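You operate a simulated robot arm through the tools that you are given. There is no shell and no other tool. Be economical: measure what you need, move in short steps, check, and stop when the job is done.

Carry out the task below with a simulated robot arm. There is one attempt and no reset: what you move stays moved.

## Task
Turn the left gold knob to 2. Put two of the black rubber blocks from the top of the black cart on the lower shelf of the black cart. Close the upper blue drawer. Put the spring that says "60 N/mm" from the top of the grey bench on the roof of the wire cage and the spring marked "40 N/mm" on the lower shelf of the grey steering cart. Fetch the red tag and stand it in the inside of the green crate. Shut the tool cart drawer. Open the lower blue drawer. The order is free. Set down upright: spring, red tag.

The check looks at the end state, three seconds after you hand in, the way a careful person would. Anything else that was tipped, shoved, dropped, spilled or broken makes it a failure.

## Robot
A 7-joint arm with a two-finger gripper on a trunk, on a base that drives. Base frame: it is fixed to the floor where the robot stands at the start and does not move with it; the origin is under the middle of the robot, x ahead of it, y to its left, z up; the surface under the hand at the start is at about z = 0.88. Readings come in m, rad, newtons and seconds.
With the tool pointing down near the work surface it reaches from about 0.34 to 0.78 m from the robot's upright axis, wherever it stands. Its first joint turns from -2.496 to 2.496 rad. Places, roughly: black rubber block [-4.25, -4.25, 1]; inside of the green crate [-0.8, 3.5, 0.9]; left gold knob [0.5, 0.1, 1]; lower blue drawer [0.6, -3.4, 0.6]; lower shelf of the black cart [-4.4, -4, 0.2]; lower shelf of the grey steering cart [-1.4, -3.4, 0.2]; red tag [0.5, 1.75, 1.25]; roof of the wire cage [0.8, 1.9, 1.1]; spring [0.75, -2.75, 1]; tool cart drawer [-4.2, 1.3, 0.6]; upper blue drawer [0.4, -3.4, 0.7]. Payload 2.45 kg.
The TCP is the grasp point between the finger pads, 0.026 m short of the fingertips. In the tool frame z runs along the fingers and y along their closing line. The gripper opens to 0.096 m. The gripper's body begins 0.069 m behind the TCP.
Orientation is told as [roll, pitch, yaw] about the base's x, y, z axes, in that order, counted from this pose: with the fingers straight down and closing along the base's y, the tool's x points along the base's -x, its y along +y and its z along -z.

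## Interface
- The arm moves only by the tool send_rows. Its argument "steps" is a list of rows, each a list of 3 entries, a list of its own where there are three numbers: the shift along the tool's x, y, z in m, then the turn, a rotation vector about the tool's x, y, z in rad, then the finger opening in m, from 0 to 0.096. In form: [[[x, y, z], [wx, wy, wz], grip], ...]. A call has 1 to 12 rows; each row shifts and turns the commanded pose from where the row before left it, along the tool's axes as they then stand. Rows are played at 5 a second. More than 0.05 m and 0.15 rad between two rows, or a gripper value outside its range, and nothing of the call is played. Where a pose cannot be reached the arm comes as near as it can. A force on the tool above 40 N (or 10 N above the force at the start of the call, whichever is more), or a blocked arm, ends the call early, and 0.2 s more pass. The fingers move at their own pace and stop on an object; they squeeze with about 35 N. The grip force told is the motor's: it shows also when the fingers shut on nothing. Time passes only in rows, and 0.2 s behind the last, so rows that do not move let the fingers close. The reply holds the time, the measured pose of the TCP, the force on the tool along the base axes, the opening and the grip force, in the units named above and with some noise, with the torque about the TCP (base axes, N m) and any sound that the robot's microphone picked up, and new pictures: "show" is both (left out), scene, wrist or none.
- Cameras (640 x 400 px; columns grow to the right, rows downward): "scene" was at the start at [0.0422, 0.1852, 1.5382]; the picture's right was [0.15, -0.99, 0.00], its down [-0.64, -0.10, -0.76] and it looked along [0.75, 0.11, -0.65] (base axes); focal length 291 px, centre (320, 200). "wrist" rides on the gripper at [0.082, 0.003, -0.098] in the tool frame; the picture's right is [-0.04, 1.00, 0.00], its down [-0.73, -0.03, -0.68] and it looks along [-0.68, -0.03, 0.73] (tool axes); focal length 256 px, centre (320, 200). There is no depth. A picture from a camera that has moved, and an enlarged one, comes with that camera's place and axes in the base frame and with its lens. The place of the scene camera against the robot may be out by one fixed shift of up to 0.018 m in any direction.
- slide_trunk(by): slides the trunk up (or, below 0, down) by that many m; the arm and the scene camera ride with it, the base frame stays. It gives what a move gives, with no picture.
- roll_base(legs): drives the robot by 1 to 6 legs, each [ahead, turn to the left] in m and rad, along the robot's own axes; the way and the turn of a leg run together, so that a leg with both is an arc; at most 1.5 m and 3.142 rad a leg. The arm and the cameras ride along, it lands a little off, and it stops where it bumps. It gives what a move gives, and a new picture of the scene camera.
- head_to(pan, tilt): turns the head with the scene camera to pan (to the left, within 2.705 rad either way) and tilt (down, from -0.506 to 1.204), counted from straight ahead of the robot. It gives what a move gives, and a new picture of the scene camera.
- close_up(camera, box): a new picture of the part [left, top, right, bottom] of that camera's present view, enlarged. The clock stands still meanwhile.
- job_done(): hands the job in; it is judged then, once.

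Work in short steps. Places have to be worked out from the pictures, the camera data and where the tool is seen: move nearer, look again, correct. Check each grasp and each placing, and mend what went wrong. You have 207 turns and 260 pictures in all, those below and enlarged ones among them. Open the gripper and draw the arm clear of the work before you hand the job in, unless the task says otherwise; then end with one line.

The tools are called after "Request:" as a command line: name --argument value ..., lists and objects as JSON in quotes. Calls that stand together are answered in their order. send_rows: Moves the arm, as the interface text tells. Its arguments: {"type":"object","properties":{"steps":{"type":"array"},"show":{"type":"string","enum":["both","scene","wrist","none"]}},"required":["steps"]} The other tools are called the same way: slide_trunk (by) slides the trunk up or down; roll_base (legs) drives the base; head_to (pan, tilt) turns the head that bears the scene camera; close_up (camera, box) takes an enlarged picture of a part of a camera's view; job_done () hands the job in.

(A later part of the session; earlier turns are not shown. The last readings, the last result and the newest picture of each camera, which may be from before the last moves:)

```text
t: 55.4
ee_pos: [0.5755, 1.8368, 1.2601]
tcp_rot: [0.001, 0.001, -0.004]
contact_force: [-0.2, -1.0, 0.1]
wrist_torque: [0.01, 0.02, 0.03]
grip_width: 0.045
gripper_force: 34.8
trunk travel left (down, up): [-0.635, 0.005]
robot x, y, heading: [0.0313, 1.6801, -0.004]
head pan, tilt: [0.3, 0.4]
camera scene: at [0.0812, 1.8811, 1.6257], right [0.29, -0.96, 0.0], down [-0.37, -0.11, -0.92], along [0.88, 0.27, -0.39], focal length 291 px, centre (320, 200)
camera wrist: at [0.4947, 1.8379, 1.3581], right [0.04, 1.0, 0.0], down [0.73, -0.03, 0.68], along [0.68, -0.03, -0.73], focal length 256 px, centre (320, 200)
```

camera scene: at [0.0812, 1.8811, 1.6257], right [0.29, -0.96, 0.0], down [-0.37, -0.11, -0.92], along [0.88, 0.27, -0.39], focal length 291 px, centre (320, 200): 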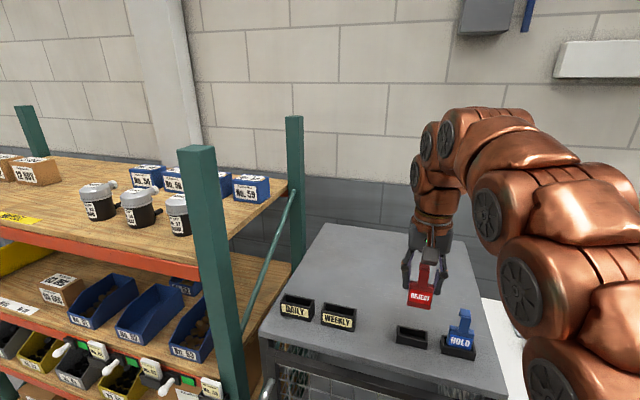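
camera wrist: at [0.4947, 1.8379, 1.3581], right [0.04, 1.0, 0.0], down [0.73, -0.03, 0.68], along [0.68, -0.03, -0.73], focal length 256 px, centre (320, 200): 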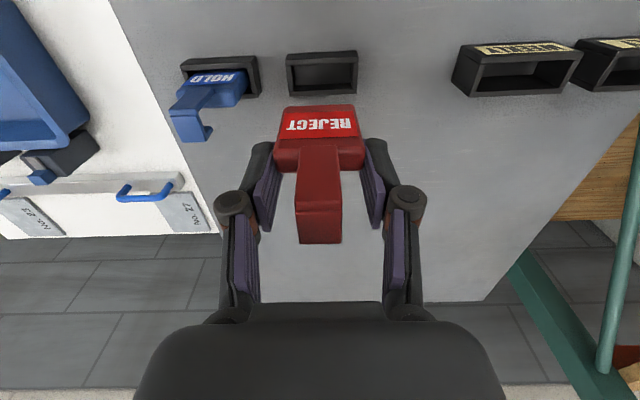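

The tag is held upright. I pull the arm in, back off, and drive to the wooden table with the green crate.

Request:
send_rows --steps '[[[0.045, -0.01, 0], [0, 0, 0], 0.0], [[0.045, -0.02, 0], [0, 0, 0], 0.0], [[0.04, -0.03, 0], [0, 0, 0], 0.0], [[0.02, -0.04, 0], [0, 0, 0], 0.0], [[0, -0.03, 0], [0, 0, 0], 0.0]]' --show "none"

Request:
roll_base --legs '[[-0.2, 0], [0, 1.571], [0.9, 0], [0, 1.2]]'

Request:
head_to --pan -0.5 --tilt 0.5

```text
t: 56.6
ee_pos: [0.4272, 1.707, 1.2575]
tcp_rot: [0.001, 0.001, -0.002]
contact_force: [-1.1, -0.6, -0.2]
wrist_torque: [-0.03, -0.01, 0.0]
grip_width: 0.0445
gripper_force: 35.2
trunk travel left (down, up): [-0.635, 0.005]
robot x, y, heading: [0.0347, 1.6786, -0.002]
head pan, tilt: [0.3, 0.4]
```

```text
t: 69.3
ee_pos: [-0.488, 2.7383, 1.2573]
tcp_rot: [0.0, 0.002, 2.698]
contact_force: [-0.3, -0.6, -0.4]
wrist_torque: [0.0, 0.03, -0.02]
grip_width: 0.0449
gripper_force: 34.8
trunk travel left (down, up): [-0.635, 0.005]
robot x, y, heading: [-0.119, 2.5961, 2.699]
head pan, tilt: [0.3, 0.4]
camera scene: at [-0.2369, 2.4119, 1.6257], right [0.14, 0.99, 0.0], down [0.39, -0.06, -0.92], along [-0.91, 0.13, -0.39], focal length 291 px, centre (320, 200)
```

scene: 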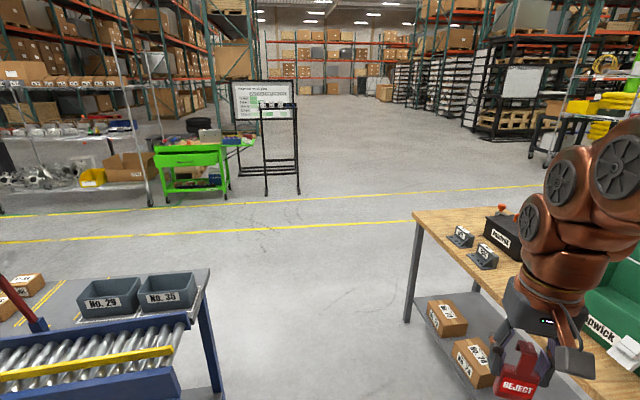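

```text
t: 70.4
ee_pos: [-0.4878, 2.7379, 1.2583]
tcp_rot: [0.0, 0.0, 2.697]
contact_force: [-0.3, -1.0, -0.7]
wrist_torque: [0.01, 0.01, 0.0]
grip_width: 0.0449
gripper_force: 34.8
trunk travel left (down, up): [-0.635, 0.005]
robot x, y, heading: [-0.1199, 2.5934, 2.699]
head pan, tilt: [-0.499, 0.499]
camera scene: at [-0.1987, 2.4723, 1.6166], right [0.81, 0.59, 0.0], down [0.28, -0.39, -0.88], along [-0.52, 0.71, -0.48], focal length 291 px, centre (320, 200)
```

scene: 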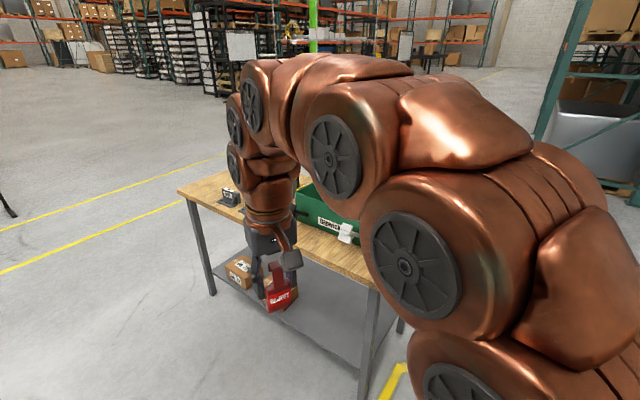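

I face −x, drive 0.63 m and turn to face the table.

Request:
roll_base --legs '[[0, 0.44], [0.63, 0], [0, -1.571]]'

Request:
head_to --pan 0.0 --tilt 0.55

Request:
close_up --camera "wrist" --box '[0, 0, 640, 400]'

```text
t: 79.0
ee_pos: [-0.771, 2.9871, 1.2564]
tcp_rot: [0.002, 0.001, 1.585]
contact_force: [-0.3, 0.3, -0.1]
wrist_torque: [-0.01, 0.0, 0.02]
grip_width: 0.0448
gripper_force: 34.7
trunk travel left (down, up): [-0.635, 0.005]
robot x, y, heading: [-0.7353, 2.5953, 1.587]
head pan, tilt: [-0.499, 0.499]
camera scene: at [-0.869, 2.6128, 1.6165], right [0.88, -0.47, 0.0], down [-0.22, -0.42, -0.88], along [0.41, 0.78, -0.48], focal length 291 px, centre (320, 200)
```

scene: 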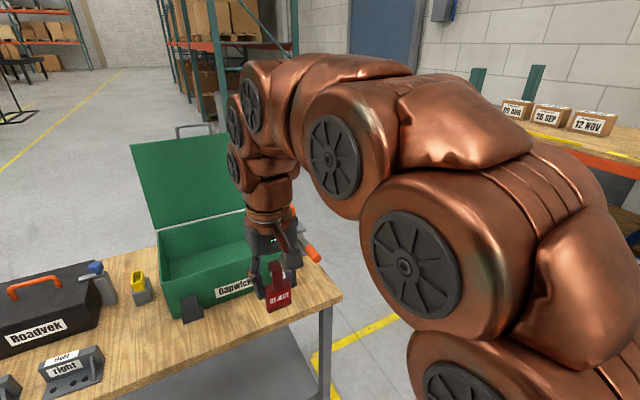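

```text
t: 79.9
ee_pos: [-0.773, 2.987, 1.2592]
tcp_rot: [0.001, 0.0, 1.584]
contact_force: [0.1, -0.3, -0.7]
wrist_torque: [0.0, -0.01, -0.01]
grip_width: 0.0446
gripper_force: 35.2
trunk travel left (down, up): [-0.635, 0.005]
robot x, y, heading: [-0.7375, 2.5947, 1.579]
head pan, tilt: [0.0, 0.55]
camera scene: at [-0.9126, 2.6221, 1.612], right [1.0, 0.01, 0.0], down [0.01, -0.52, -0.85], along [-0.01, 0.85, -0.52], focal length 291 px, centre (320, 200)
```

scene: 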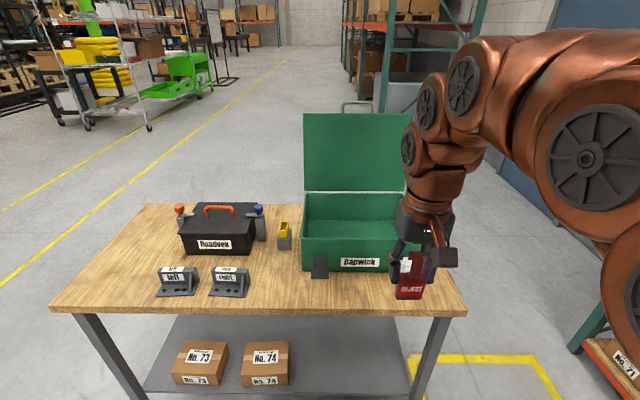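

```text
1.00 times, centred on (320, 200) of wrist (not enlarged: the box is as wide or as high as the picture)
camera zoom: at [-0.7734, 2.9041, 1.3563], right [-1.0, 0.03, 0.0], down [0.02, 0.73, 0.68], along [0.02, 0.68, -0.73], focal length 256 px, centre (320, 200)
```

zoom: 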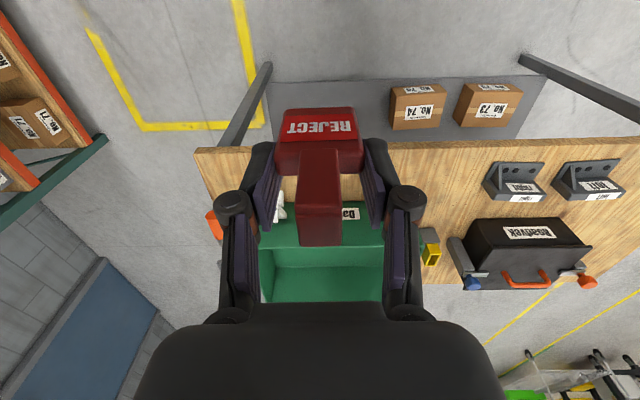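

Crate spans about x −0.98..−0.58, y 3.36..3.63, rim z≈1.03. I drive 0.25 m closer and extend the arm over it.

Request:
roll_base --legs '[[0.24, 0]]'

Request:
send_rows --steps '[[[-0.045, 0, 0], [0, 0, 0], 0.0], [[-0.045, 0, 0], [0, 0, 0], 0.0], [[-0.045, 0, 0], [0, 0, 0], 0.0], [[-0.03, 0, 0], [0, 0, 0], 0.0], [[0, 0, 0], [0, 0, 0], 0.0]]' --show "both"

```text
t: 81.6
ee_pos: [-0.7736, 3.2184, 1.2575]
tcp_rot: [0.0, 0.0, 1.578]
contact_force: [0.4, -0.3, 0.0]
wrist_torque: [0.0, 0.01, 0.03]
grip_width: 0.0448
gripper_force: 35.4
trunk travel left (down, up): [-0.635, 0.005]
robot x, y, heading: [-0.7414, 2.8228, 1.583]
head pan, tilt: [0.0, 0.55]
camera scene: at [-0.9153, 2.8534, 1.612], right [1.0, 0.01, 0.0], down [0.01, -0.52, -0.85], along [-0.01, 0.85, -0.52], focal length 291 px, centre (320, 200)
```

scene: 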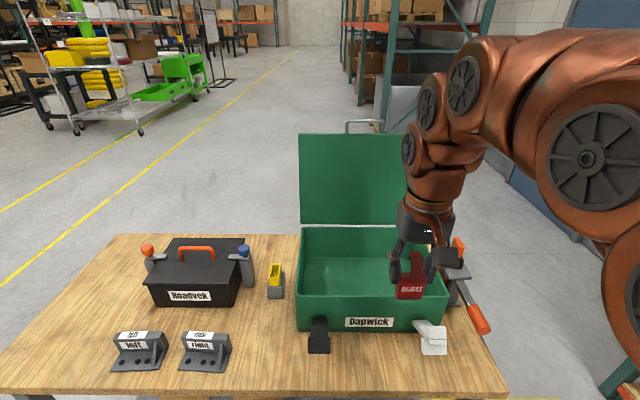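

```text
t: 82.8
ee_pos: [-0.7748, 3.3835, 1.2589]
tcp_rot: [0.001, 0.001, 1.579]
contact_force: [-0.4, -0.2, -0.4]
wrist_torque: [-0.01, -0.04, 0.03]
grip_width: 0.0449
gripper_force: 34.5
trunk travel left (down, up): [-0.635, 0.005]
robot x, y, heading: [-0.7405, 2.8272, 1.58]
head pan, tilt: [0.0, 0.55]
camera scene: at [-0.9153, 2.854, 1.6119], right [1.0, 0.01, 0.0], down [0.01, -0.52, -0.85], along [-0.01, 0.85, -0.52], focal length 291 px, centre (320, 200)
camera wrist: at [-0.7765, 3.3, 1.3573], right [-1.0, 0.03, 0.0], down [0.02, 0.73, 0.68], along [0.02, 0.68, -0.73], focal length 256 px, centre (320, 200)
```

scene: 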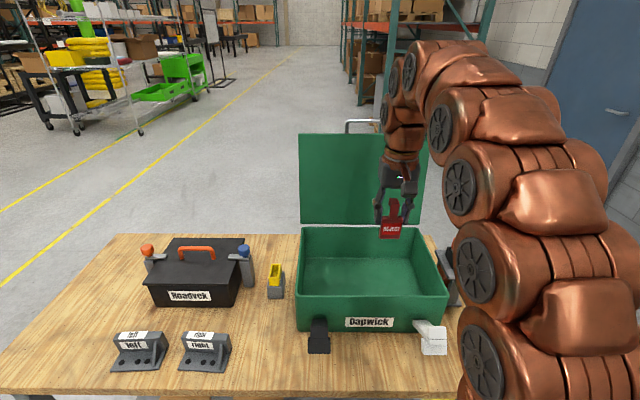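
wrist: 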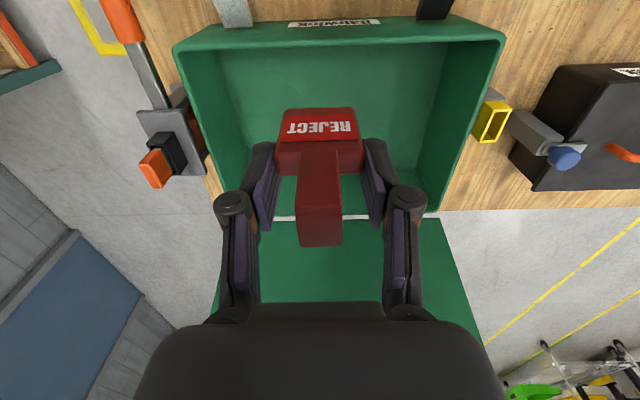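

The crate is empty inside, centre about (−0.785, 3.51). I move over it and lower gradually.

Request:
send_rows --steps '[[[-0.04, 0.005, 0], [0, 0, 0], 0.0], [[-0.04, 0.005, 0], [0, 0, 0], 0.0], [[-0.025, 0.0, 0.03], [0, 0, 0], 0.0], [[0, 0, 0.045], [0, 0, 0], 0.0], [[0, 0, 0.045], [0, 0, 0], 0.0], [[0, 0, 0.045], [0, 0, 0], 0.0], [[0, 0, 0.045], [0, 0, 0], 0.0], [[0, 0, 0.02], [0, 0, 0], 0.0], [[0, 0, 0], [0, 0, 0], 0.0]]' --show "both"

```text
t: 84.8
ee_pos: [-0.7829, 3.4747, 1.0274]
tcp_rot: [-0.002, 0.0, 1.581]
contact_force: [-0.5, 0.7, -0.7]
wrist_torque: [-0.01, -0.02, 0.0]
grip_width: 0.045
gripper_force: 34.9
out of reach, approached as far as the arm can: row 2
trunk travel left (down, up): [-0.635, 0.005]
robot x, y, heading: [-0.7464, 2.8276, 1.583]
head pan, tilt: [0.0, 0.55]
camera scene: at [-0.9153, 2.8539, 1.612], right [1.0, 0.01, 0.0], down [0.01, -0.52, -0.85], along [-0.01, 0.85, -0.52], focal length 291 px, centre (320, 200)
camera wrist: at [-0.7846, 3.3931, 1.1257], right [-1.0, 0.03, 0.0], down [0.02, 0.73, 0.68], along [0.02, 0.68, -0.73], focal length 256 px, centre (320, 200)
```

scene: 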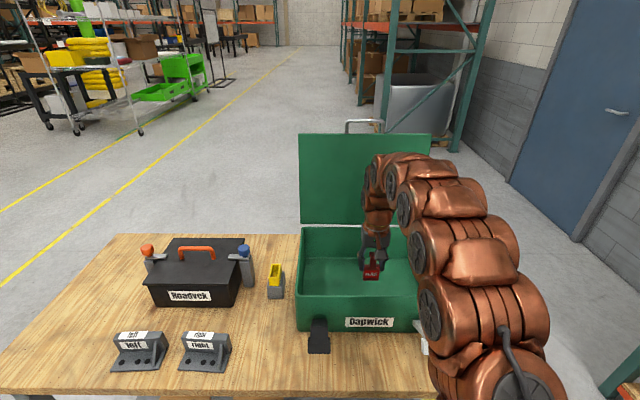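
wrist: 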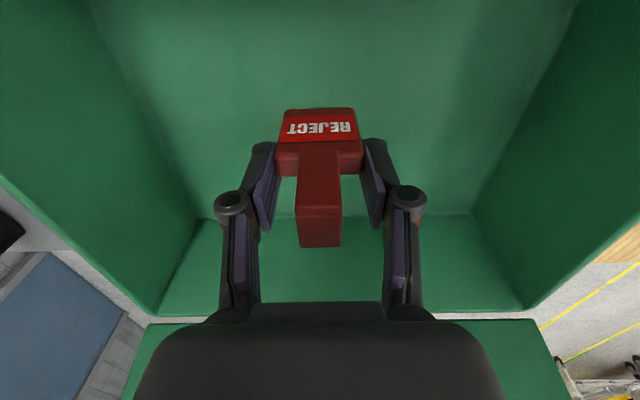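

Inside the rim. Now lower in small steps until it touches the floor.

Request:
send_rows --steps '[[[0, 0, 0.015], [0, 0, 0], 0.0], [[0, 0, 0.015], [0, 0, 0], 0.0], [[0, 0, 0.01], [0, 0, 0], 0.0], [[0, 0, 0.006], [0, 0, 0], 0.0], [[0, 0, 0.006], [0, 0, 0], 0.0]]' --show "none"

Request:
close_up --camera "scene" --box '[290, 200, 450, 340]'

```text
t: 86.0
ee_pos: [-0.7844, 3.4777, 0.9753]
tcp_rot: [0.001, -0.001, 1.58]
contact_force: [1.1, -0.9, -0.1]
wrist_torque: [0.03, 0.02, -0.02]
grip_width: 0.045
gripper_force: 34.9
trunk travel left (down, up): [-0.635, 0.005]
robot x, y, heading: [-0.7384, 2.8206, 1.577]
head pan, tilt: [0.0, 0.55]
```

```text
2.86 times, centred on (370, 270) of scene
camera zoom: at [-0.9153, 2.8538, 1.612], right [1.0, 0.01, 0.0], down [0.01, -0.52, -0.85], along [-0.01, 0.85, -0.52], focal length 831 px, centre (177, 0)
```

zoom: 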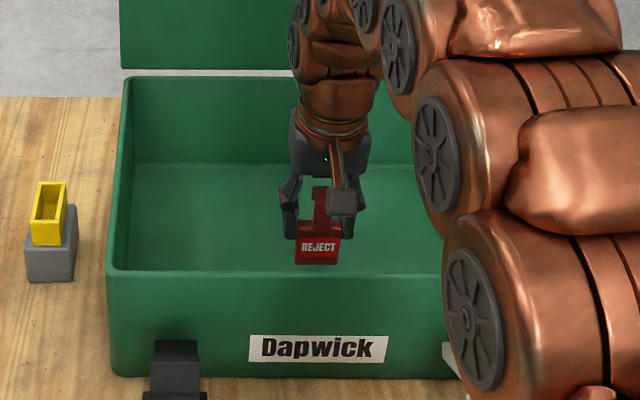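

No contact yet at 0.975; continue downward slowly.

Request:
send_rows --steps '[[[0, 0, 0.006], [0, 0, 0], 0.0], [[0, 0, 0.006], [0, 0, 0], 0.0], [[0, 0, 0.006], [0, 0, 0], 0.0]]' --show "none"

Request:
send_rows --steps '[[[0, 0, 0.005], [0, 0, 0], 0.0], [[0, 0, 0.005], [0, 0, 0], 0.0]]' --show "wrist"

```text
t: 86.8
ee_pos: [-0.7849, 3.4777, 0.9573]
tcp_rot: [-0.001, 0.001, 1.58]
contact_force: [-0.1, -0.1, -0.8]
wrist_torque: [0.0, -0.01, 0.01]
grip_width: 0.045
gripper_force: 35.5
trunk travel left (down, up): [-0.635, 0.005]
robot x, y, heading: [-0.7428, 2.8235, 1.583]
head pan, tilt: [0.0, 0.55]
```

```text
t: 87.4
ee_pos: [-0.7838, 3.4774, 0.9485]
tcp_rot: [-0.001, -0.001, 1.581]
contact_force: [-0.4, -0.7, -0.8]
wrist_torque: [-0.01, 0.0, -0.01]
grip_width: 0.0445
gripper_force: 34.7
trunk travel left (down, up): [-0.635, 0.005]
robot x, y, heading: [-0.7423, 2.8208, 1.587]
head pan, tilt: [0.0, 0.55]
camera wrist: at [-0.7858, 3.3947, 1.0463], right [-1.0, 0.03, 0.0], down [0.02, 0.73, 0.68], along [0.02, 0.68, -0.73], focal length 256 px, centre (320, 200)
```

wrist: 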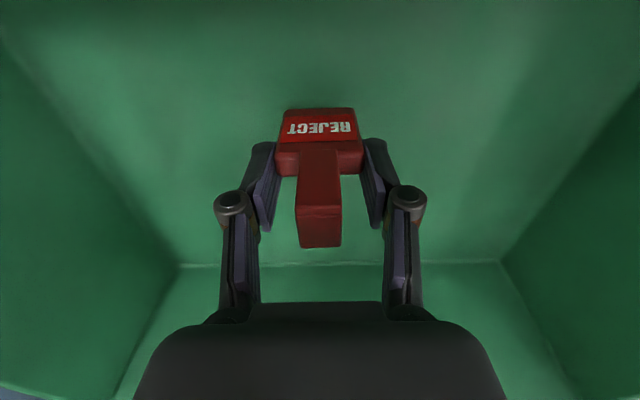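

Still free; I shift 15 mm away from the front wall and continue down in 5 mm steps.

Request:
send_rows --steps '[[[-0.015, 0, 0.005], [0, 0, 0], 0.0], [[0, 0, 0.005], [0, 0, 0], 0.0], [[0, 0, 0.004], [0, 0, 0], 0.0]]' --show "none"

Request:
send_rows --steps '[[[0, 0, 0.004], [0, 0, 0], 0.0], [[0, 0, 0.004], [0, 0, 0], 0.0]]' --show "none"

Request:
close_up --camera "scene" --box '[310, 200, 430, 320]'

```text
t: 88.2
ee_pos: [-0.7847, 3.4923, 0.9362]
tcp_rot: [0.0, -0.002, 1.578]
contact_force: [-1.6, -0.7, 10.2]
wrist_torque: [-0.13, 0.09, -0.02]
grip_width: 0.0448
gripper_force: 35.1
trunk travel left (down, up): [-0.635, 0.005]
robot x, y, heading: [-0.7414, 2.823, 1.581]
head pan, tilt: [0.0, 0.55]
```

```text
t: 88.8
ee_pos: [-0.785, 3.4941, 0.9272]
tcp_rot: [0.001, -0.002, 1.578]
contact_force: [-3.0, 1.7, 25.8]
wrist_torque: [-0.09, 0.09, -0.04]
grip_width: 0.0447
gripper_force: 35.0
trunk travel left (down, up): [-0.635, 0.005]
robot x, y, heading: [-0.7426, 2.8268, 1.578]
head pan, tilt: [0.0, 0.55]
```

```text
3.33 times, centred on (370, 260) of scene
camera zoom: at [-0.9155, 2.8522, 1.6122], right [1.0, 0.01, 0.0], down [0.01, -0.52, -0.85], along [-0.01, 0.85, -0.52], focal length 970 px, centre (153, 0)
```

zoom: 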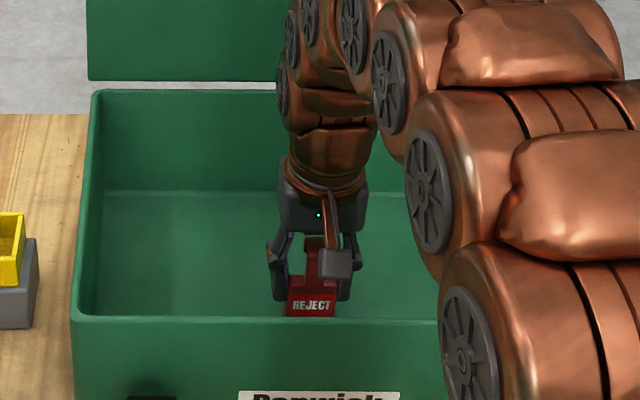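

Contact with the floor (26 N up). I ease up 2 mm, open, and lift straight.

Request:
send_rows --steps '[[[0, 0, -0.002], [0, 0, 0], 0.0], [[0, 0, 0], [0, 0, 0], 0.055], [[0, 0, 0], [0, 0, 0], 0.07], [[0, 0, 0], [0, 0, 0], 0.07], [[0, 0, -0.03], [0, 0, 0], 0.07], [[0, 0, -0.045], [0, 0, 0], 0.07], [[0, 0, -0.045], [0, 0, 0], 0.07]]' --show "both"

```text
t: 90.4
ee_pos: [-0.7859, 3.4943, 1.0497]
tcp_rot: [-0.001, -0.002, 1.577]
contact_force: [-0.3, -0.4, 0.1]
wrist_torque: [-0.01, -0.01, 0.02]
grip_width: 0.0701
gripper_force: 0.0
trunk travel left (down, up): [-0.635, 0.005]
robot x, y, heading: [-0.7398, 2.8259, 1.585]
head pan, tilt: [0.0, 0.55]
camera scene: at [-0.9154, 2.854, 1.612], right [1.0, 0.01, 0.0], down [0.01, -0.52, -0.85], along [-0.01, 0.85, -0.52], focal length 291 px, centre (320, 200)
camera wrist: at [-0.7869, 3.4125, 1.1484], right [-1.0, 0.03, 0.0], down [0.02, 0.73, 0.68], along [0.02, 0.68, -0.73], focal length 256 px, centre (320, 200)
```

scene: 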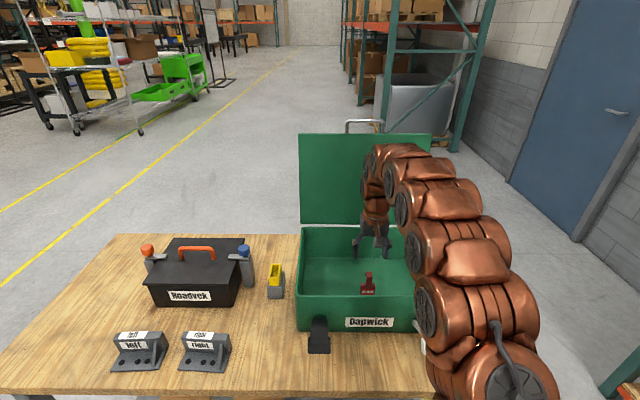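
wrist: 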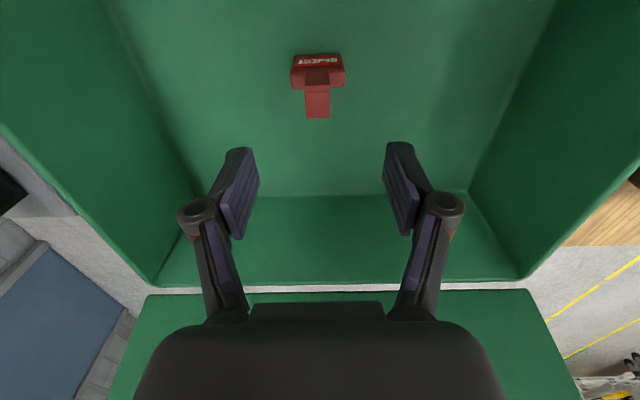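

The tag stands upright in the crate. I lift, pull the arm in, and drive west toward the green tool cart.

Request:
send_rows --steps '[[[0, 0, -0.045], [0, 0, 0], 0.07], [[0, 0, -0.045], [0, 0, 0], 0.07], [[0, 0, -0.045], [0, 0, 0], 0.07], [[0.045, 0, 0], [0, 0, 0], 0.05], [[0.045, 0, 0], [0, 0, 0], 0.03], [[0.045, 0, 0], [0, 0, 0], 0.0], [[0.045, 0, 0], [0, 0, 0], 0.0], [[0.045, 0, 0], [0, 0, 0], 0.0]]' --show "none"

Request:
roll_base --legs '[[-0.25, 0], [0, 1.56], [1.5, 0], [0, 0.6], [0.9, 0], [0, -0.3]]'

```text
t: 92.2
ee_pos: [-0.7815, 3.2674, 1.1821]
tcp_rot: [-0.001, 0.002, 1.579]
contact_force: [0.2, 0.7, 0.2]
wrist_torque: [-0.05, 0.03, -0.01]
grip_width: 0.0
gripper_force: 29.1
trunk travel left (down, up): [-0.635, 0.005]
robot x, y, heading: [-0.7396, 2.8239, 1.581]
head pan, tilt: [0.0, 0.55]
```

```text
t: 111.9
ee_pos: [-3.4198, 1.8852, 1.1834]
tcp_rot: [0.0, 0.001, -2.844]
contact_force: [0.2, -1.1, 0.2]
wrist_torque: [-0.03, 0.02, 0.02]
grip_width: 0.0002
gripper_force: 29.2
trunk travel left (down, up): [-0.635, 0.005]
robot x, y, heading: [-3.0069, 2.0485, -2.85]
head pan, tilt: [0.0, 0.55]
camera scene: at [-2.982, 1.8544, 1.612], right [-0.29, 0.96, 0.0], down [0.5, 0.15, -0.85], along [-0.82, -0.25, -0.52], focal length 291 px, centre (320, 200)
```

scene: 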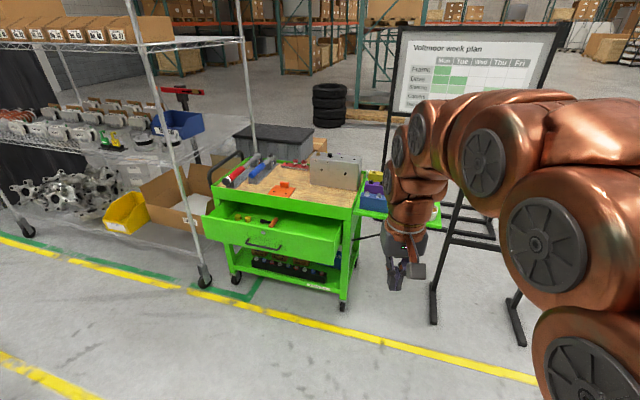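

The tool cart's drawer sticks out toward us: front at about x −4.1, y 0.83–1.6, rim z≈0.7. I drive to stand in front of it.

Request:
roll_base --legs '[[0, 0.69], [0.85, 0], [0, -0.98]]'

Request:
slide_trunk --by -0.35

Request:
head_to --pan 0.0 --tilt 0.75

```text
t: 120.7
ee_pos: [-3.9146, 1.3124, 1.1838]
tcp_rot: [0.0, -0.001, -3.131]
contact_force: [-0.3, 1.0, -1.2]
wrist_torque: [0.01, 0.04, -0.02]
grip_width: 0.0
gripper_force: 28.5
trunk travel left (down, up): [-0.635, 0.005]
robot x, y, heading: [-3.4687, 1.3484, -3.127]
head pan, tilt: [0.0, 0.55]
camera scene: at [-3.4995, 1.1609, 1.612], right [-0.01, 1.0, 0.0], down [0.52, 0.01, -0.85], along [-0.85, -0.01, -0.52], focal length 291 px, centre (320, 200)
```

scene: 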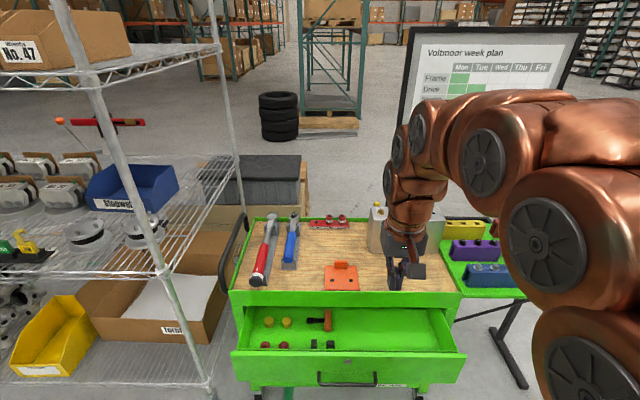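

```text
t: 124.1
ee_pos: [-3.9138, 1.3122, 0.8333]
tcp_rot: [0.0, 0.0, -3.13]
contact_force: [0.2, 0.3, 0.3]
wrist_torque: [0.0, -0.02, -0.01]
grip_width: 0.0
gripper_force: 28.3
trunk travel left (down, up): [-0.285, 0.355]
robot x, y, heading: [-3.4726, 1.3525, -3.13]
head pan, tilt: [0.0, 0.55]
```

```text
t: 124.9
ee_pos: [-3.9136, 1.3124, 0.8332]
tcp_rot: [0.0, 0.0, -3.131]
contact_force: [-0.2, 0.0, 0.8]
wrist_torque: [-0.01, 0.0, -0.02]
grip_width: 0.0
gripper_force: 28.2
trunk travel left (down, up): [-0.285, 0.355]
robot x, y, heading: [-3.4695, 1.3515, -3.128]
head pan, tilt: [0.0, 0.75]
camera scene: at [-3.4926, 1.161, 1.2446], right [-0.01, 1.0, 0.0], down [0.68, 0.01, -0.73], along [-0.73, -0.01, -0.68], focal length 291 px, centre (320, 200)
```

scene: 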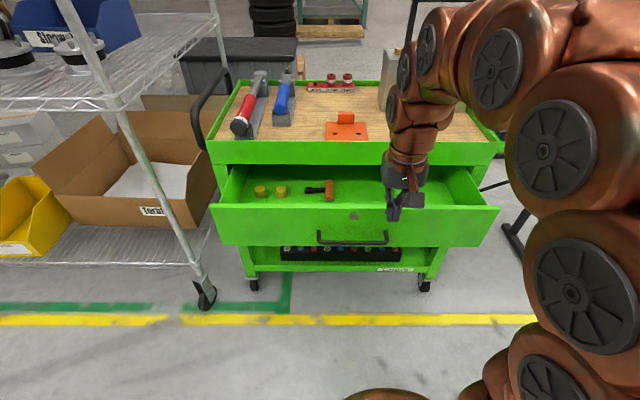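

Drawer front at x≈−4.02, z 0.575–0.73, centre y≈1.24; handle below z 0.65. I lower the closed fingers, tilt them forward and will push above the handle.

Request:
send_rows --steps '[[[0, 0.035, 0.03], [0, -0.15, 0], 0.0], [[0, 0.035, 0.03], [0, -0.15, 0], 0.0], [[0, 0, 0], [0, -0.15, 0], 0.0], [[0.015, 0, 0.03], [0, 0, 0], 0.0], [[0.011, 0, 0.022], [0, 0, 0], 0.0], [[0, 0, 0], [0, 0, 0], 0.0]]' --show "both"

```text
t: 126.3
ee_pos: [-3.9164, 1.2418, 0.7155]
tcp_rot: [-0.001, -0.45, -3.131]
contact_force: [-0.2, 0.3, 0.0]
wrist_torque: [0.0, 0.04, -0.02]
grip_width: 0.0
gripper_force: 28.6
trunk travel left (down, up): [-0.285, 0.355]
robot x, y, heading: [-3.4659, 1.3499, -3.127]
head pan, tilt: [0.0, 0.75]
camera scene: at [-3.4925, 1.1609, 1.2446], right [-0.01, 1.0, 0.0], down [0.68, 0.01, -0.73], along [-0.73, -0.01, -0.68], focal length 291 px, centre (320, 200)
camera wrist: at [-3.7991, 1.2389, 0.7694], right [-0.03, -1.0, 0.02], down [-0.37, 0.03, 0.93], along [-0.93, 0.02, -0.37], focal length 256 px, centre (320, 200)
```

scene: 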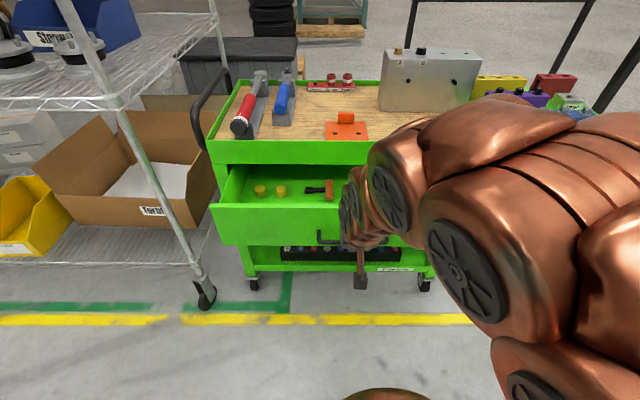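
wrist: 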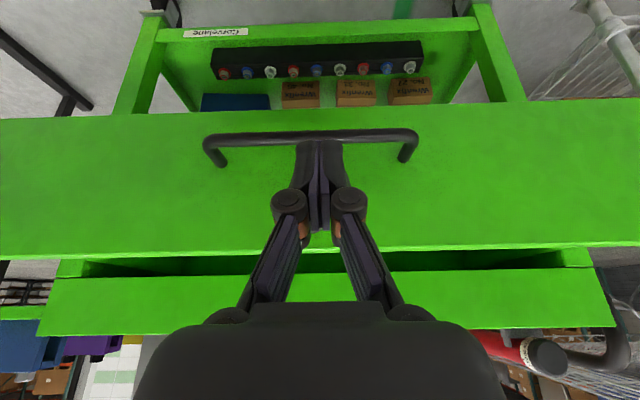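

The fingertips are at z≈0.69, above the handle. I push forward in steps.

Request:
send_rows --steps '[[[-0.027, 0, 0.013], [0, 0, 0], 0.0], [[-0.027, 0, 0.013], [0, 0, 0], 0.0], [[-0.018, 0, 0.0087], [0, 0, 0], 0.0], [[-0.018, 0, 0.0087], [0, 0, 0], 0.0], [[-0.018, 0, 0.0087], [0, 0, 0], 0.0], [[-0.018, 0, 0.0087], [0, 0, 0], 0.0], [[-0.018, 0, 0.0087], [0, 0, 0], 0.0]]' --show "both"

```text
t: 127.9
ee_pos: [-4.0772, 1.2398, 0.7136]
tcp_rot: [0.001, -0.448, -3.131]
contact_force: [0.0, 0.4, 0.8]
wrist_torque: [-0.01, 0.0, -0.01]
grip_width: 0.0
gripper_force: 28.7
trunk travel left (down, up): [-0.285, 0.355]
robot x, y, heading: [-3.4713, 1.3495, -3.132]
head pan, tilt: [0.0, 0.75]
camera scene: at [-3.4925, 1.1609, 1.2446], right [-0.01, 1.0, 0.0], down [0.68, 0.01, -0.73], along [-0.73, -0.01, -0.68], focal length 291 px, centre (320, 200)
camera wrist: at [-3.9602, 1.2372, 0.7678], right [-0.03, -1.0, 0.02], down [-0.37, 0.03, 0.93], along [-0.93, 0.02, -0.37], focal length 256 px, centre (320, 200)
```

scene: 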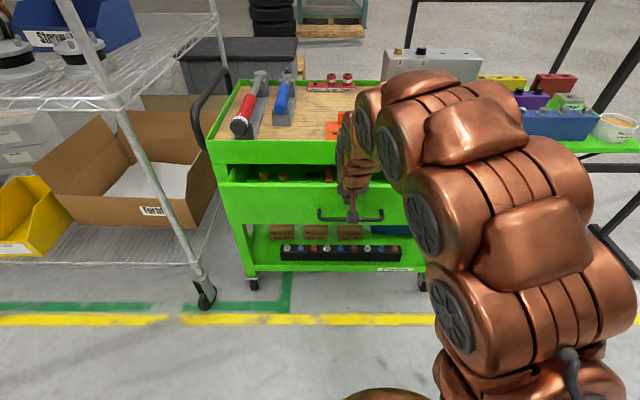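
wrist: 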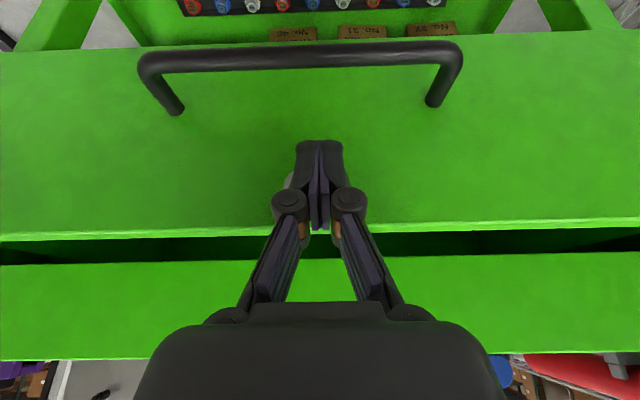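

The drawer slides in freely. Continue pushing.

Request:
send_rows --steps '[[[-0.018, 0, 0.0087], [0, 0, 0], 0.0], [[-0.018, 0, 0.0087], [0, 0, 0], 0.0], [[-0.018, 0, 0.0087], [0, 0, 0], 0.0], [[-0.018, 0, 0.0087], [0, 0, 0], 0.0], [[-0.018, 0, 0.0087], [0, 0, 0], 0.0], [[-0.009, 0, 0.0044], [0, 0, 0], 0.0], [[-0.009, 0, 0.0044], [0, 0, 0], 0.0]]' --show "both"

```text
t: 129.1
ee_pos: [-4.1668, 1.2394, 0.7162]
tcp_rot: [-0.001, -0.437, -3.13]
contact_force: [20.2, 1.7, 9.1]
wrist_torque: [0.03, -0.14, -0.06]
grip_width: 0.0061
gripper_force: 28.4
trunk travel left (down, up): [-0.285, 0.355]
robot x, y, heading: [-3.4686, 1.3534, -3.128]
head pan, tilt: [0.0, 0.75]
stopped in row 6: the force on the tool passed its limit at 64 N (the readings are from after the stop); the commanded pose is now the measured one
camera scene: at [-3.4909, 1.1611, 1.2448], right [-0.01, 1.0, 0.0], down [0.68, 0.01, -0.73], along [-0.73, -0.01, -0.68], focal length 291 px, centre (320, 200)
camera wrist: at [-4.0504, 1.2364, 0.7702], right [-0.03, -1.0, 0.02], down [-0.38, 0.02, 0.93], along [-0.93, 0.02, -0.38], focal length 256 px, centre (320, 200)
```

scene: 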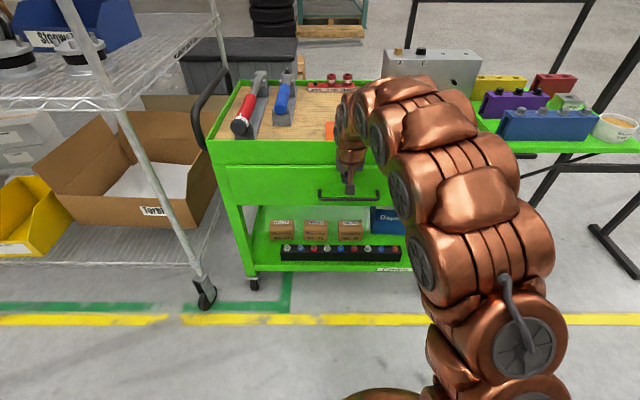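
wrist: 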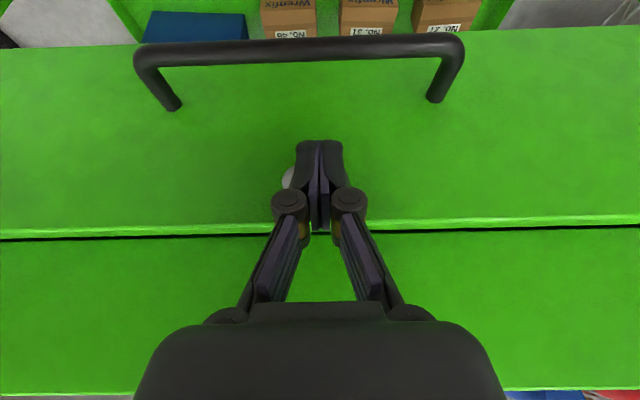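

Drawer is flush. I back the fingers off, raise, and look at the result and south for the route.

Request:
send_rows --steps '[[[0.027, 0, -0.013], [0, 0, 0], 0.0], [[0.036, 0, -0.017], [0, 0, 0], 0.0], [[0.036, 0, -0.017], [0, 0, 0], 0.0], [[0.036, 0, -0.017], [0, 0.15, 0], 0.0], [[0.036, 0, -0.017], [0, 0.15, 0], 0.0], [[0.03, 0, -0.02], [0, 0.14, 0], 0.0], [[0, 0, -0.04], [0, 0, 0], 0.0]]' --show "scene"

Request:
head_to --pan 1.5 --tilt 0.35

```text
t: 130.7
ee_pos: [-3.9452, 1.2412, 0.7763]
tcp_rot: [-0.001, 0.004, -3.13]
contact_force: [0.8, -0.1, -1.4]
wrist_torque: [0.01, -0.02, -0.02]
grip_width: 0.0
gripper_force: 28.3
trunk travel left (down, up): [-0.285, 0.355]
robot x, y, heading: [-3.4693, 1.3516, -3.129]
head pan, tilt: [0.0, 0.75]
camera scene: at [-3.4924, 1.1609, 1.2446], right [-0.01, 1.0, 0.0], down [0.68, 0.01, -0.73], along [-0.73, -0.01, -0.68], focal length 291 px, centre (320, 200)
```

scene: 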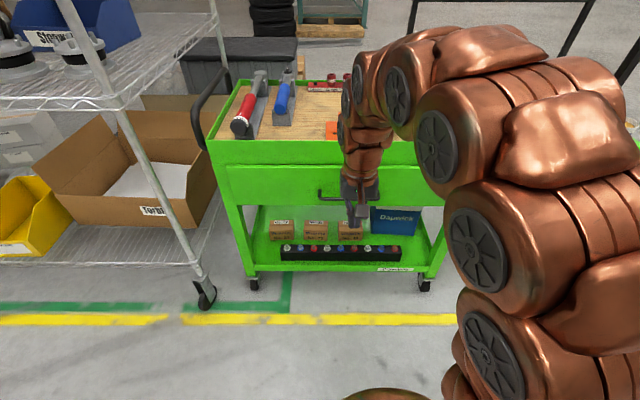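

```text
t: 132.3
ee_pos: [-3.9451, 1.2411, 0.7759]
tcp_rot: [-0.003, 0.004, -3.132]
contact_force: [0.4, 0.1, -0.2]
wrist_torque: [-0.01, 0.0, -0.02]
grip_width: 0.0003
gripper_force: 28.3
trunk travel left (down, up): [-0.285, 0.355]
robot x, y, heading: [-3.4708, 1.3544, -3.128]
head pan, tilt: [1.499, 0.351]
camera scene: at [-3.4151, 1.0689, 1.2802], right [-1.0, 0.06, 0.0], down [0.02, 0.34, -0.94], along [-0.06, -0.94, -0.34], focal length 291 px, centre (320, 200)
```

scene: 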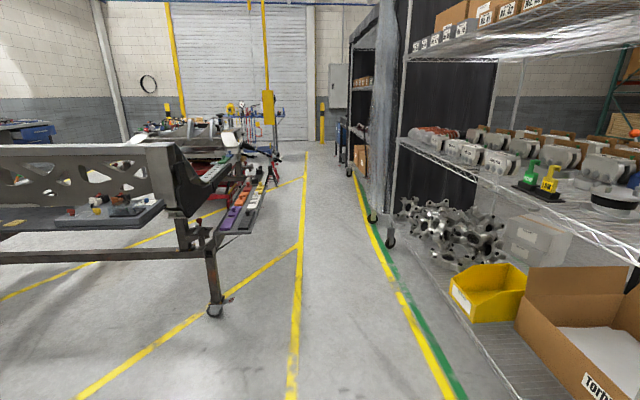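

The drawer is shut. The lane to the south at x≈−3.5 is free; I raise the trunk, turn and drive down it.

Request:
slide_trunk --by 0.3

Request:
head_to --pan 0.0 --tilt 0.45

Request:
roll_base --legs '[[0, 1.53], [1.5, 0], [1.0, 0]]'

```text
t: 135.3
ee_pos: [-3.9451, 1.2421, 1.0747]
tcp_rot: [0.0, 0.005, -3.131]
contact_force: [0.0, -0.1, 0.2]
wrist_torque: [0.02, 0.0, 0.01]
grip_width: 0.0003
gripper_force: 28.7
trunk travel left (down, up): [-0.585, 0.055]
robot x, y, heading: [-3.472, 1.3506, -3.133]
head pan, tilt: [1.499, 0.351]
```

```text
t: 136.9
ee_pos: [-3.9451, 1.2399, 1.0749]
tcp_rot: [-0.002, 0.004, -3.13]
contact_force: [-0.4, -0.2, 0.2]
wrist_torque: [-0.02, -0.01, -0.02]
grip_width: 0.0003
gripper_force: 29.0
trunk travel left (down, up): [-0.585, 0.055]
robot x, y, heading: [-3.4696, 1.3517, -3.13]
head pan, tilt: [0.0, 0.45]
camera scene: at [-3.5014, 1.1607, 1.571], right [-0.01, 1.0, 0.0], down [0.44, 0.01, -0.9], along [-0.9, -0.01, -0.44], focal length 291 px, centre (320, 200)
```

scene: 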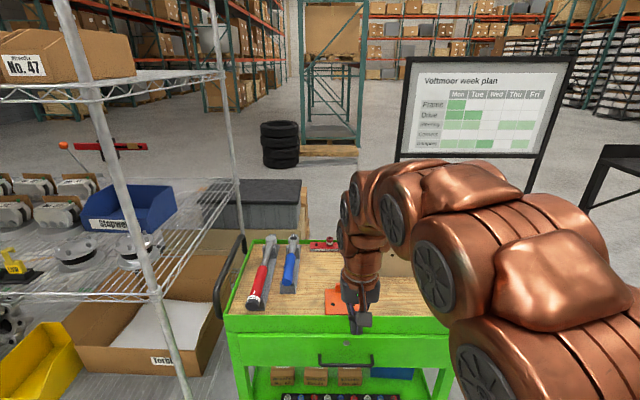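

```text
t: 152.8
ee_pos: [-3.3734, -1.6198, 1.0745]
tcp_rot: [-0.004, 0.005, -1.558]
contact_force: [-0.6, -0.3, 0.0]
wrist_torque: [0.04, 0.02, -0.01]
grip_width: 0.0001
gripper_force: 28.8
trunk travel left (down, up): [-0.585, 0.055]
robot x, y, heading: [-3.49, -1.147, -1.557]
head pan, tilt: [0.0, 0.45]
camera scene: at [-3.2952, -1.1941, 1.571], right [-1.0, -0.01, 0.0], down [-0.01, 0.44, -0.9], along [0.01, -0.9, -0.44], focal length 291 px, centre (320, 200)
```

scene: 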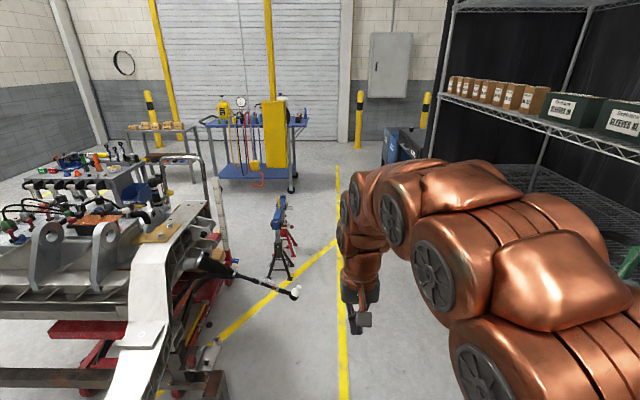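

A tie rod sticks out on the left near (−3.17, −2.2); I bear right to x≈−3.7 and go on.

Request:
roll_base --legs '[[0, -0.28], [0.8, 0], [0, 0.26]]'

```text
t: 158.9
ee_pos: [-3.5897, -2.387, 1.0756]
tcp_rot: [-0.003, 0.003, -1.571]
contact_force: [0.8, 0.4, 0.4]
wrist_torque: [0.05, 0.02, 0.01]
grip_width: 0.0002
gripper_force: 28.2
trunk travel left (down, up): [-0.585, 0.055]
robot x, y, heading: [-3.7, -1.9089, -1.566]
head pan, tilt: [0.0, 0.45]
camera scene: at [-3.5054, -1.9617, 1.571], right [-1.0, 0.0, 0.0], down [0.0, 0.44, -0.9], along [0.0, -0.9, -0.44], focal length 291 px, centre (320, 200)
```

scene: 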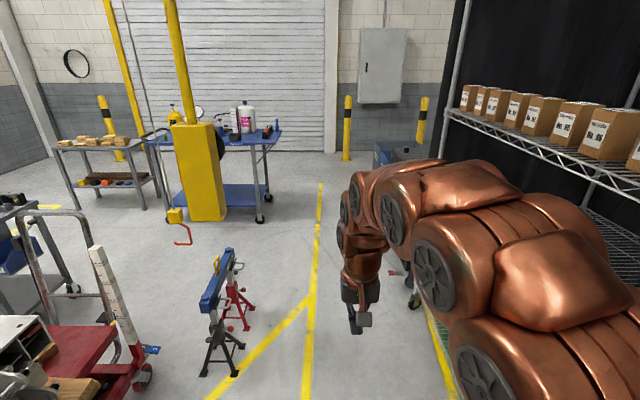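

Clear ahead. I drive 0.9 m on and look to the right toward the black cart.

Request:
roll_base --legs '[[0.9, 0]]'

Request:
head_to --pan -0.75 --tilt 0.55

```text
t: 163.7
ee_pos: [-3.5882, -3.3025, 1.0752]
tcp_rot: [-0.002, 0.004, -1.572]
contact_force: [-0.6, 0.7, 0.6]
wrist_torque: [0.01, 0.03, 0.01]
grip_width: 0.0001
gripper_force: 28.9
trunk travel left (down, up): [-0.585, 0.055]
robot x, y, heading: [-3.6932, -2.8203, -1.57]
head pan, tilt: [0.0, 0.45]
camera scene: at [-3.5046, -2.876, 1.571], right [-1.0, 0.0, 0.0], down [0.0, 0.44, -0.9], along [0.0, -0.9, -0.44], focal length 291 px, centre (320, 200)
```

scene: 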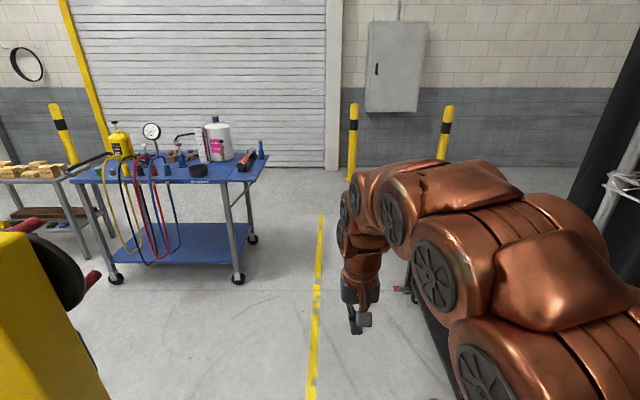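

```text
t: 164.8
ee_pos: [-3.5898, -3.3017, 1.0755]
tcp_rot: [-0.002, 0.004, -1.572]
contact_force: [1.4, 0.4, 0.6]
wrist_torque: [-0.01, 0.03, 0.01]
grip_width: 0.0
gripper_force: 28.6
trunk travel left (down, up): [-0.585, 0.055]
robot x, y, heading: [-3.6931, -2.828, -1.572]
head pan, tilt: [-0.75, 0.55]
camera scene: at [-3.5658, -2.8499, 1.562], right [-0.73, 0.68, 0.0], down [0.36, 0.38, -0.85], along [-0.58, -0.62, -0.52], focal length 291 px, centre (320, 200)
```

scene: 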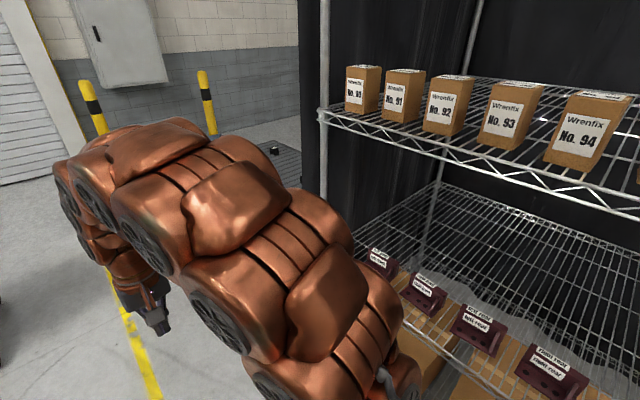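

The arm hides the cart. I drive to about (−3.35, −3.85) and turn to face −x.

Request:
roll_base --legs '[[0, 0.32], [1.07, 0], [0, -1.88]]'

Request:
head_to --pan 0.0 --tilt 0.6

```text
t: 175.8
ee_pos: [-3.841, -3.9614, 1.0754]
tcp_rot: [-0.002, 0.003, -3.123]
contact_force: [-1.0, -0.1, -0.4]
wrist_torque: [0.02, -0.02, -0.01]
grip_width: 0.0
gripper_force: 28.5
trunk travel left (down, up): [-0.585, 0.055]
robot x, y, heading: [-3.3677, -3.8469, -3.115]
head pan, tilt: [-0.75, 0.55]
camera scene: at [-3.3707, -3.9766, 1.562], right [0.67, 0.74, 0.0], down [0.39, -0.35, -0.85], along [-0.64, 0.57, -0.52], focal length 291 px, centre (320, 200)
```

scene: 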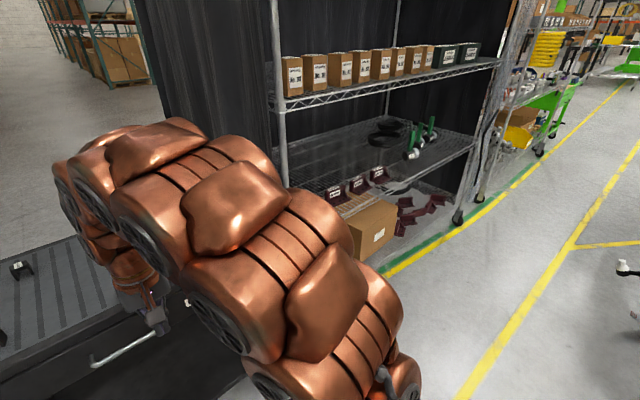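

```text
t: 176.9
ee_pos: [-3.8413, -3.9604, 1.0745]
tcp_rot: [-0.003, 0.005, -3.123]
contact_force: [0.7, -0.7, -0.4]
wrist_torque: [0.02, 0.04, -0.01]
grip_width: 0.0
gripper_force: 28.8
trunk travel left (down, up): [-0.585, 0.055]
robot x, y, heading: [-3.3644, -3.8458, -3.117]
head pan, tilt: [0.0, 0.6]
camera scene: at [-3.3922, -4.0382, 1.5574], right [-0.02, 1.0, 0.0], down [0.56, 0.01, -0.83], along [-0.82, -0.02, -0.56], focal length 291 px, centre (320, 200)
```

scene: 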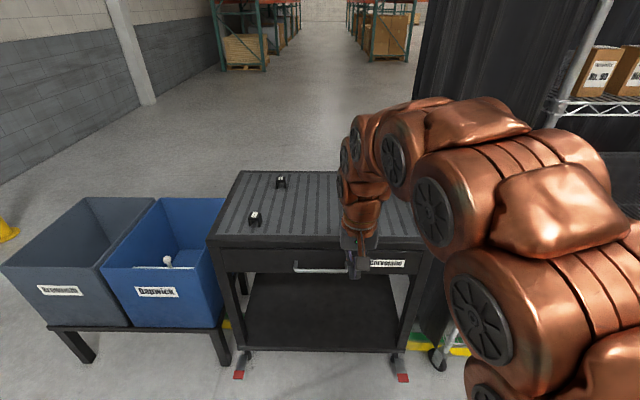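

The black cart with rubber blocks is in front. I zoom on its top.

Request:
close_up --camera "scene" --box '[200, 160, 440, 280]'

Request:
close_up --camera "wrist" --box '[0, 0, 640, 400]'

```text
2.67 times, centred on (320, 220) of scene
camera zoom: at [-3.3922, -4.0382, 1.5574], right [-0.02, 1.0, 0.0], down [0.56, 0.01, -0.83], along [-0.82, -0.02, -0.56], focal length 776 px, centre (320, 147)
```

zoom: 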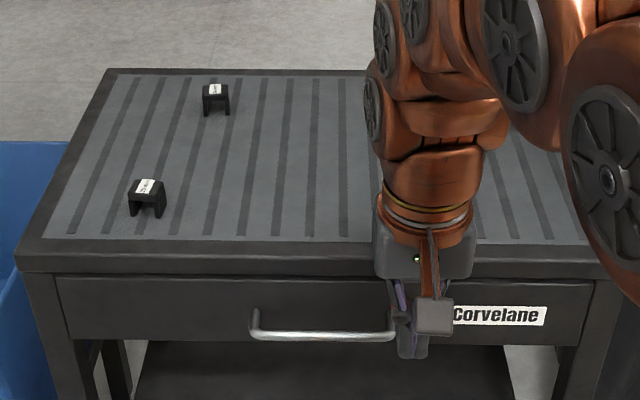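

```text
1.00 times, centred on (320, 200) of wrist (not enlarged: the box is as wide or as high as the picture)
camera zoom: at [-3.7584, -3.9644, 1.1743], right [-0.02, -1.0, 0.0], down [-0.74, 0.02, 0.68], along [-0.68, 0.02, -0.74], focal length 256 px, centre (320, 200)
```

zoom: 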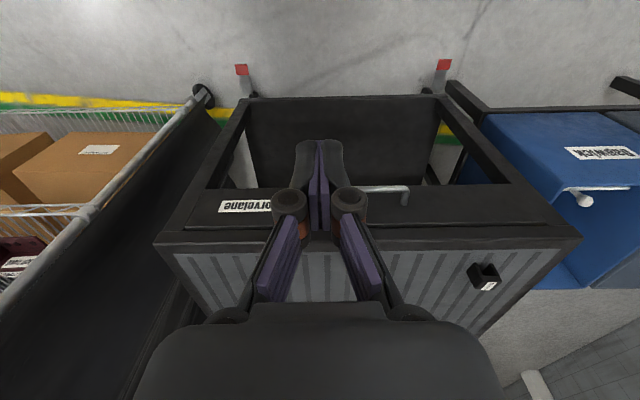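

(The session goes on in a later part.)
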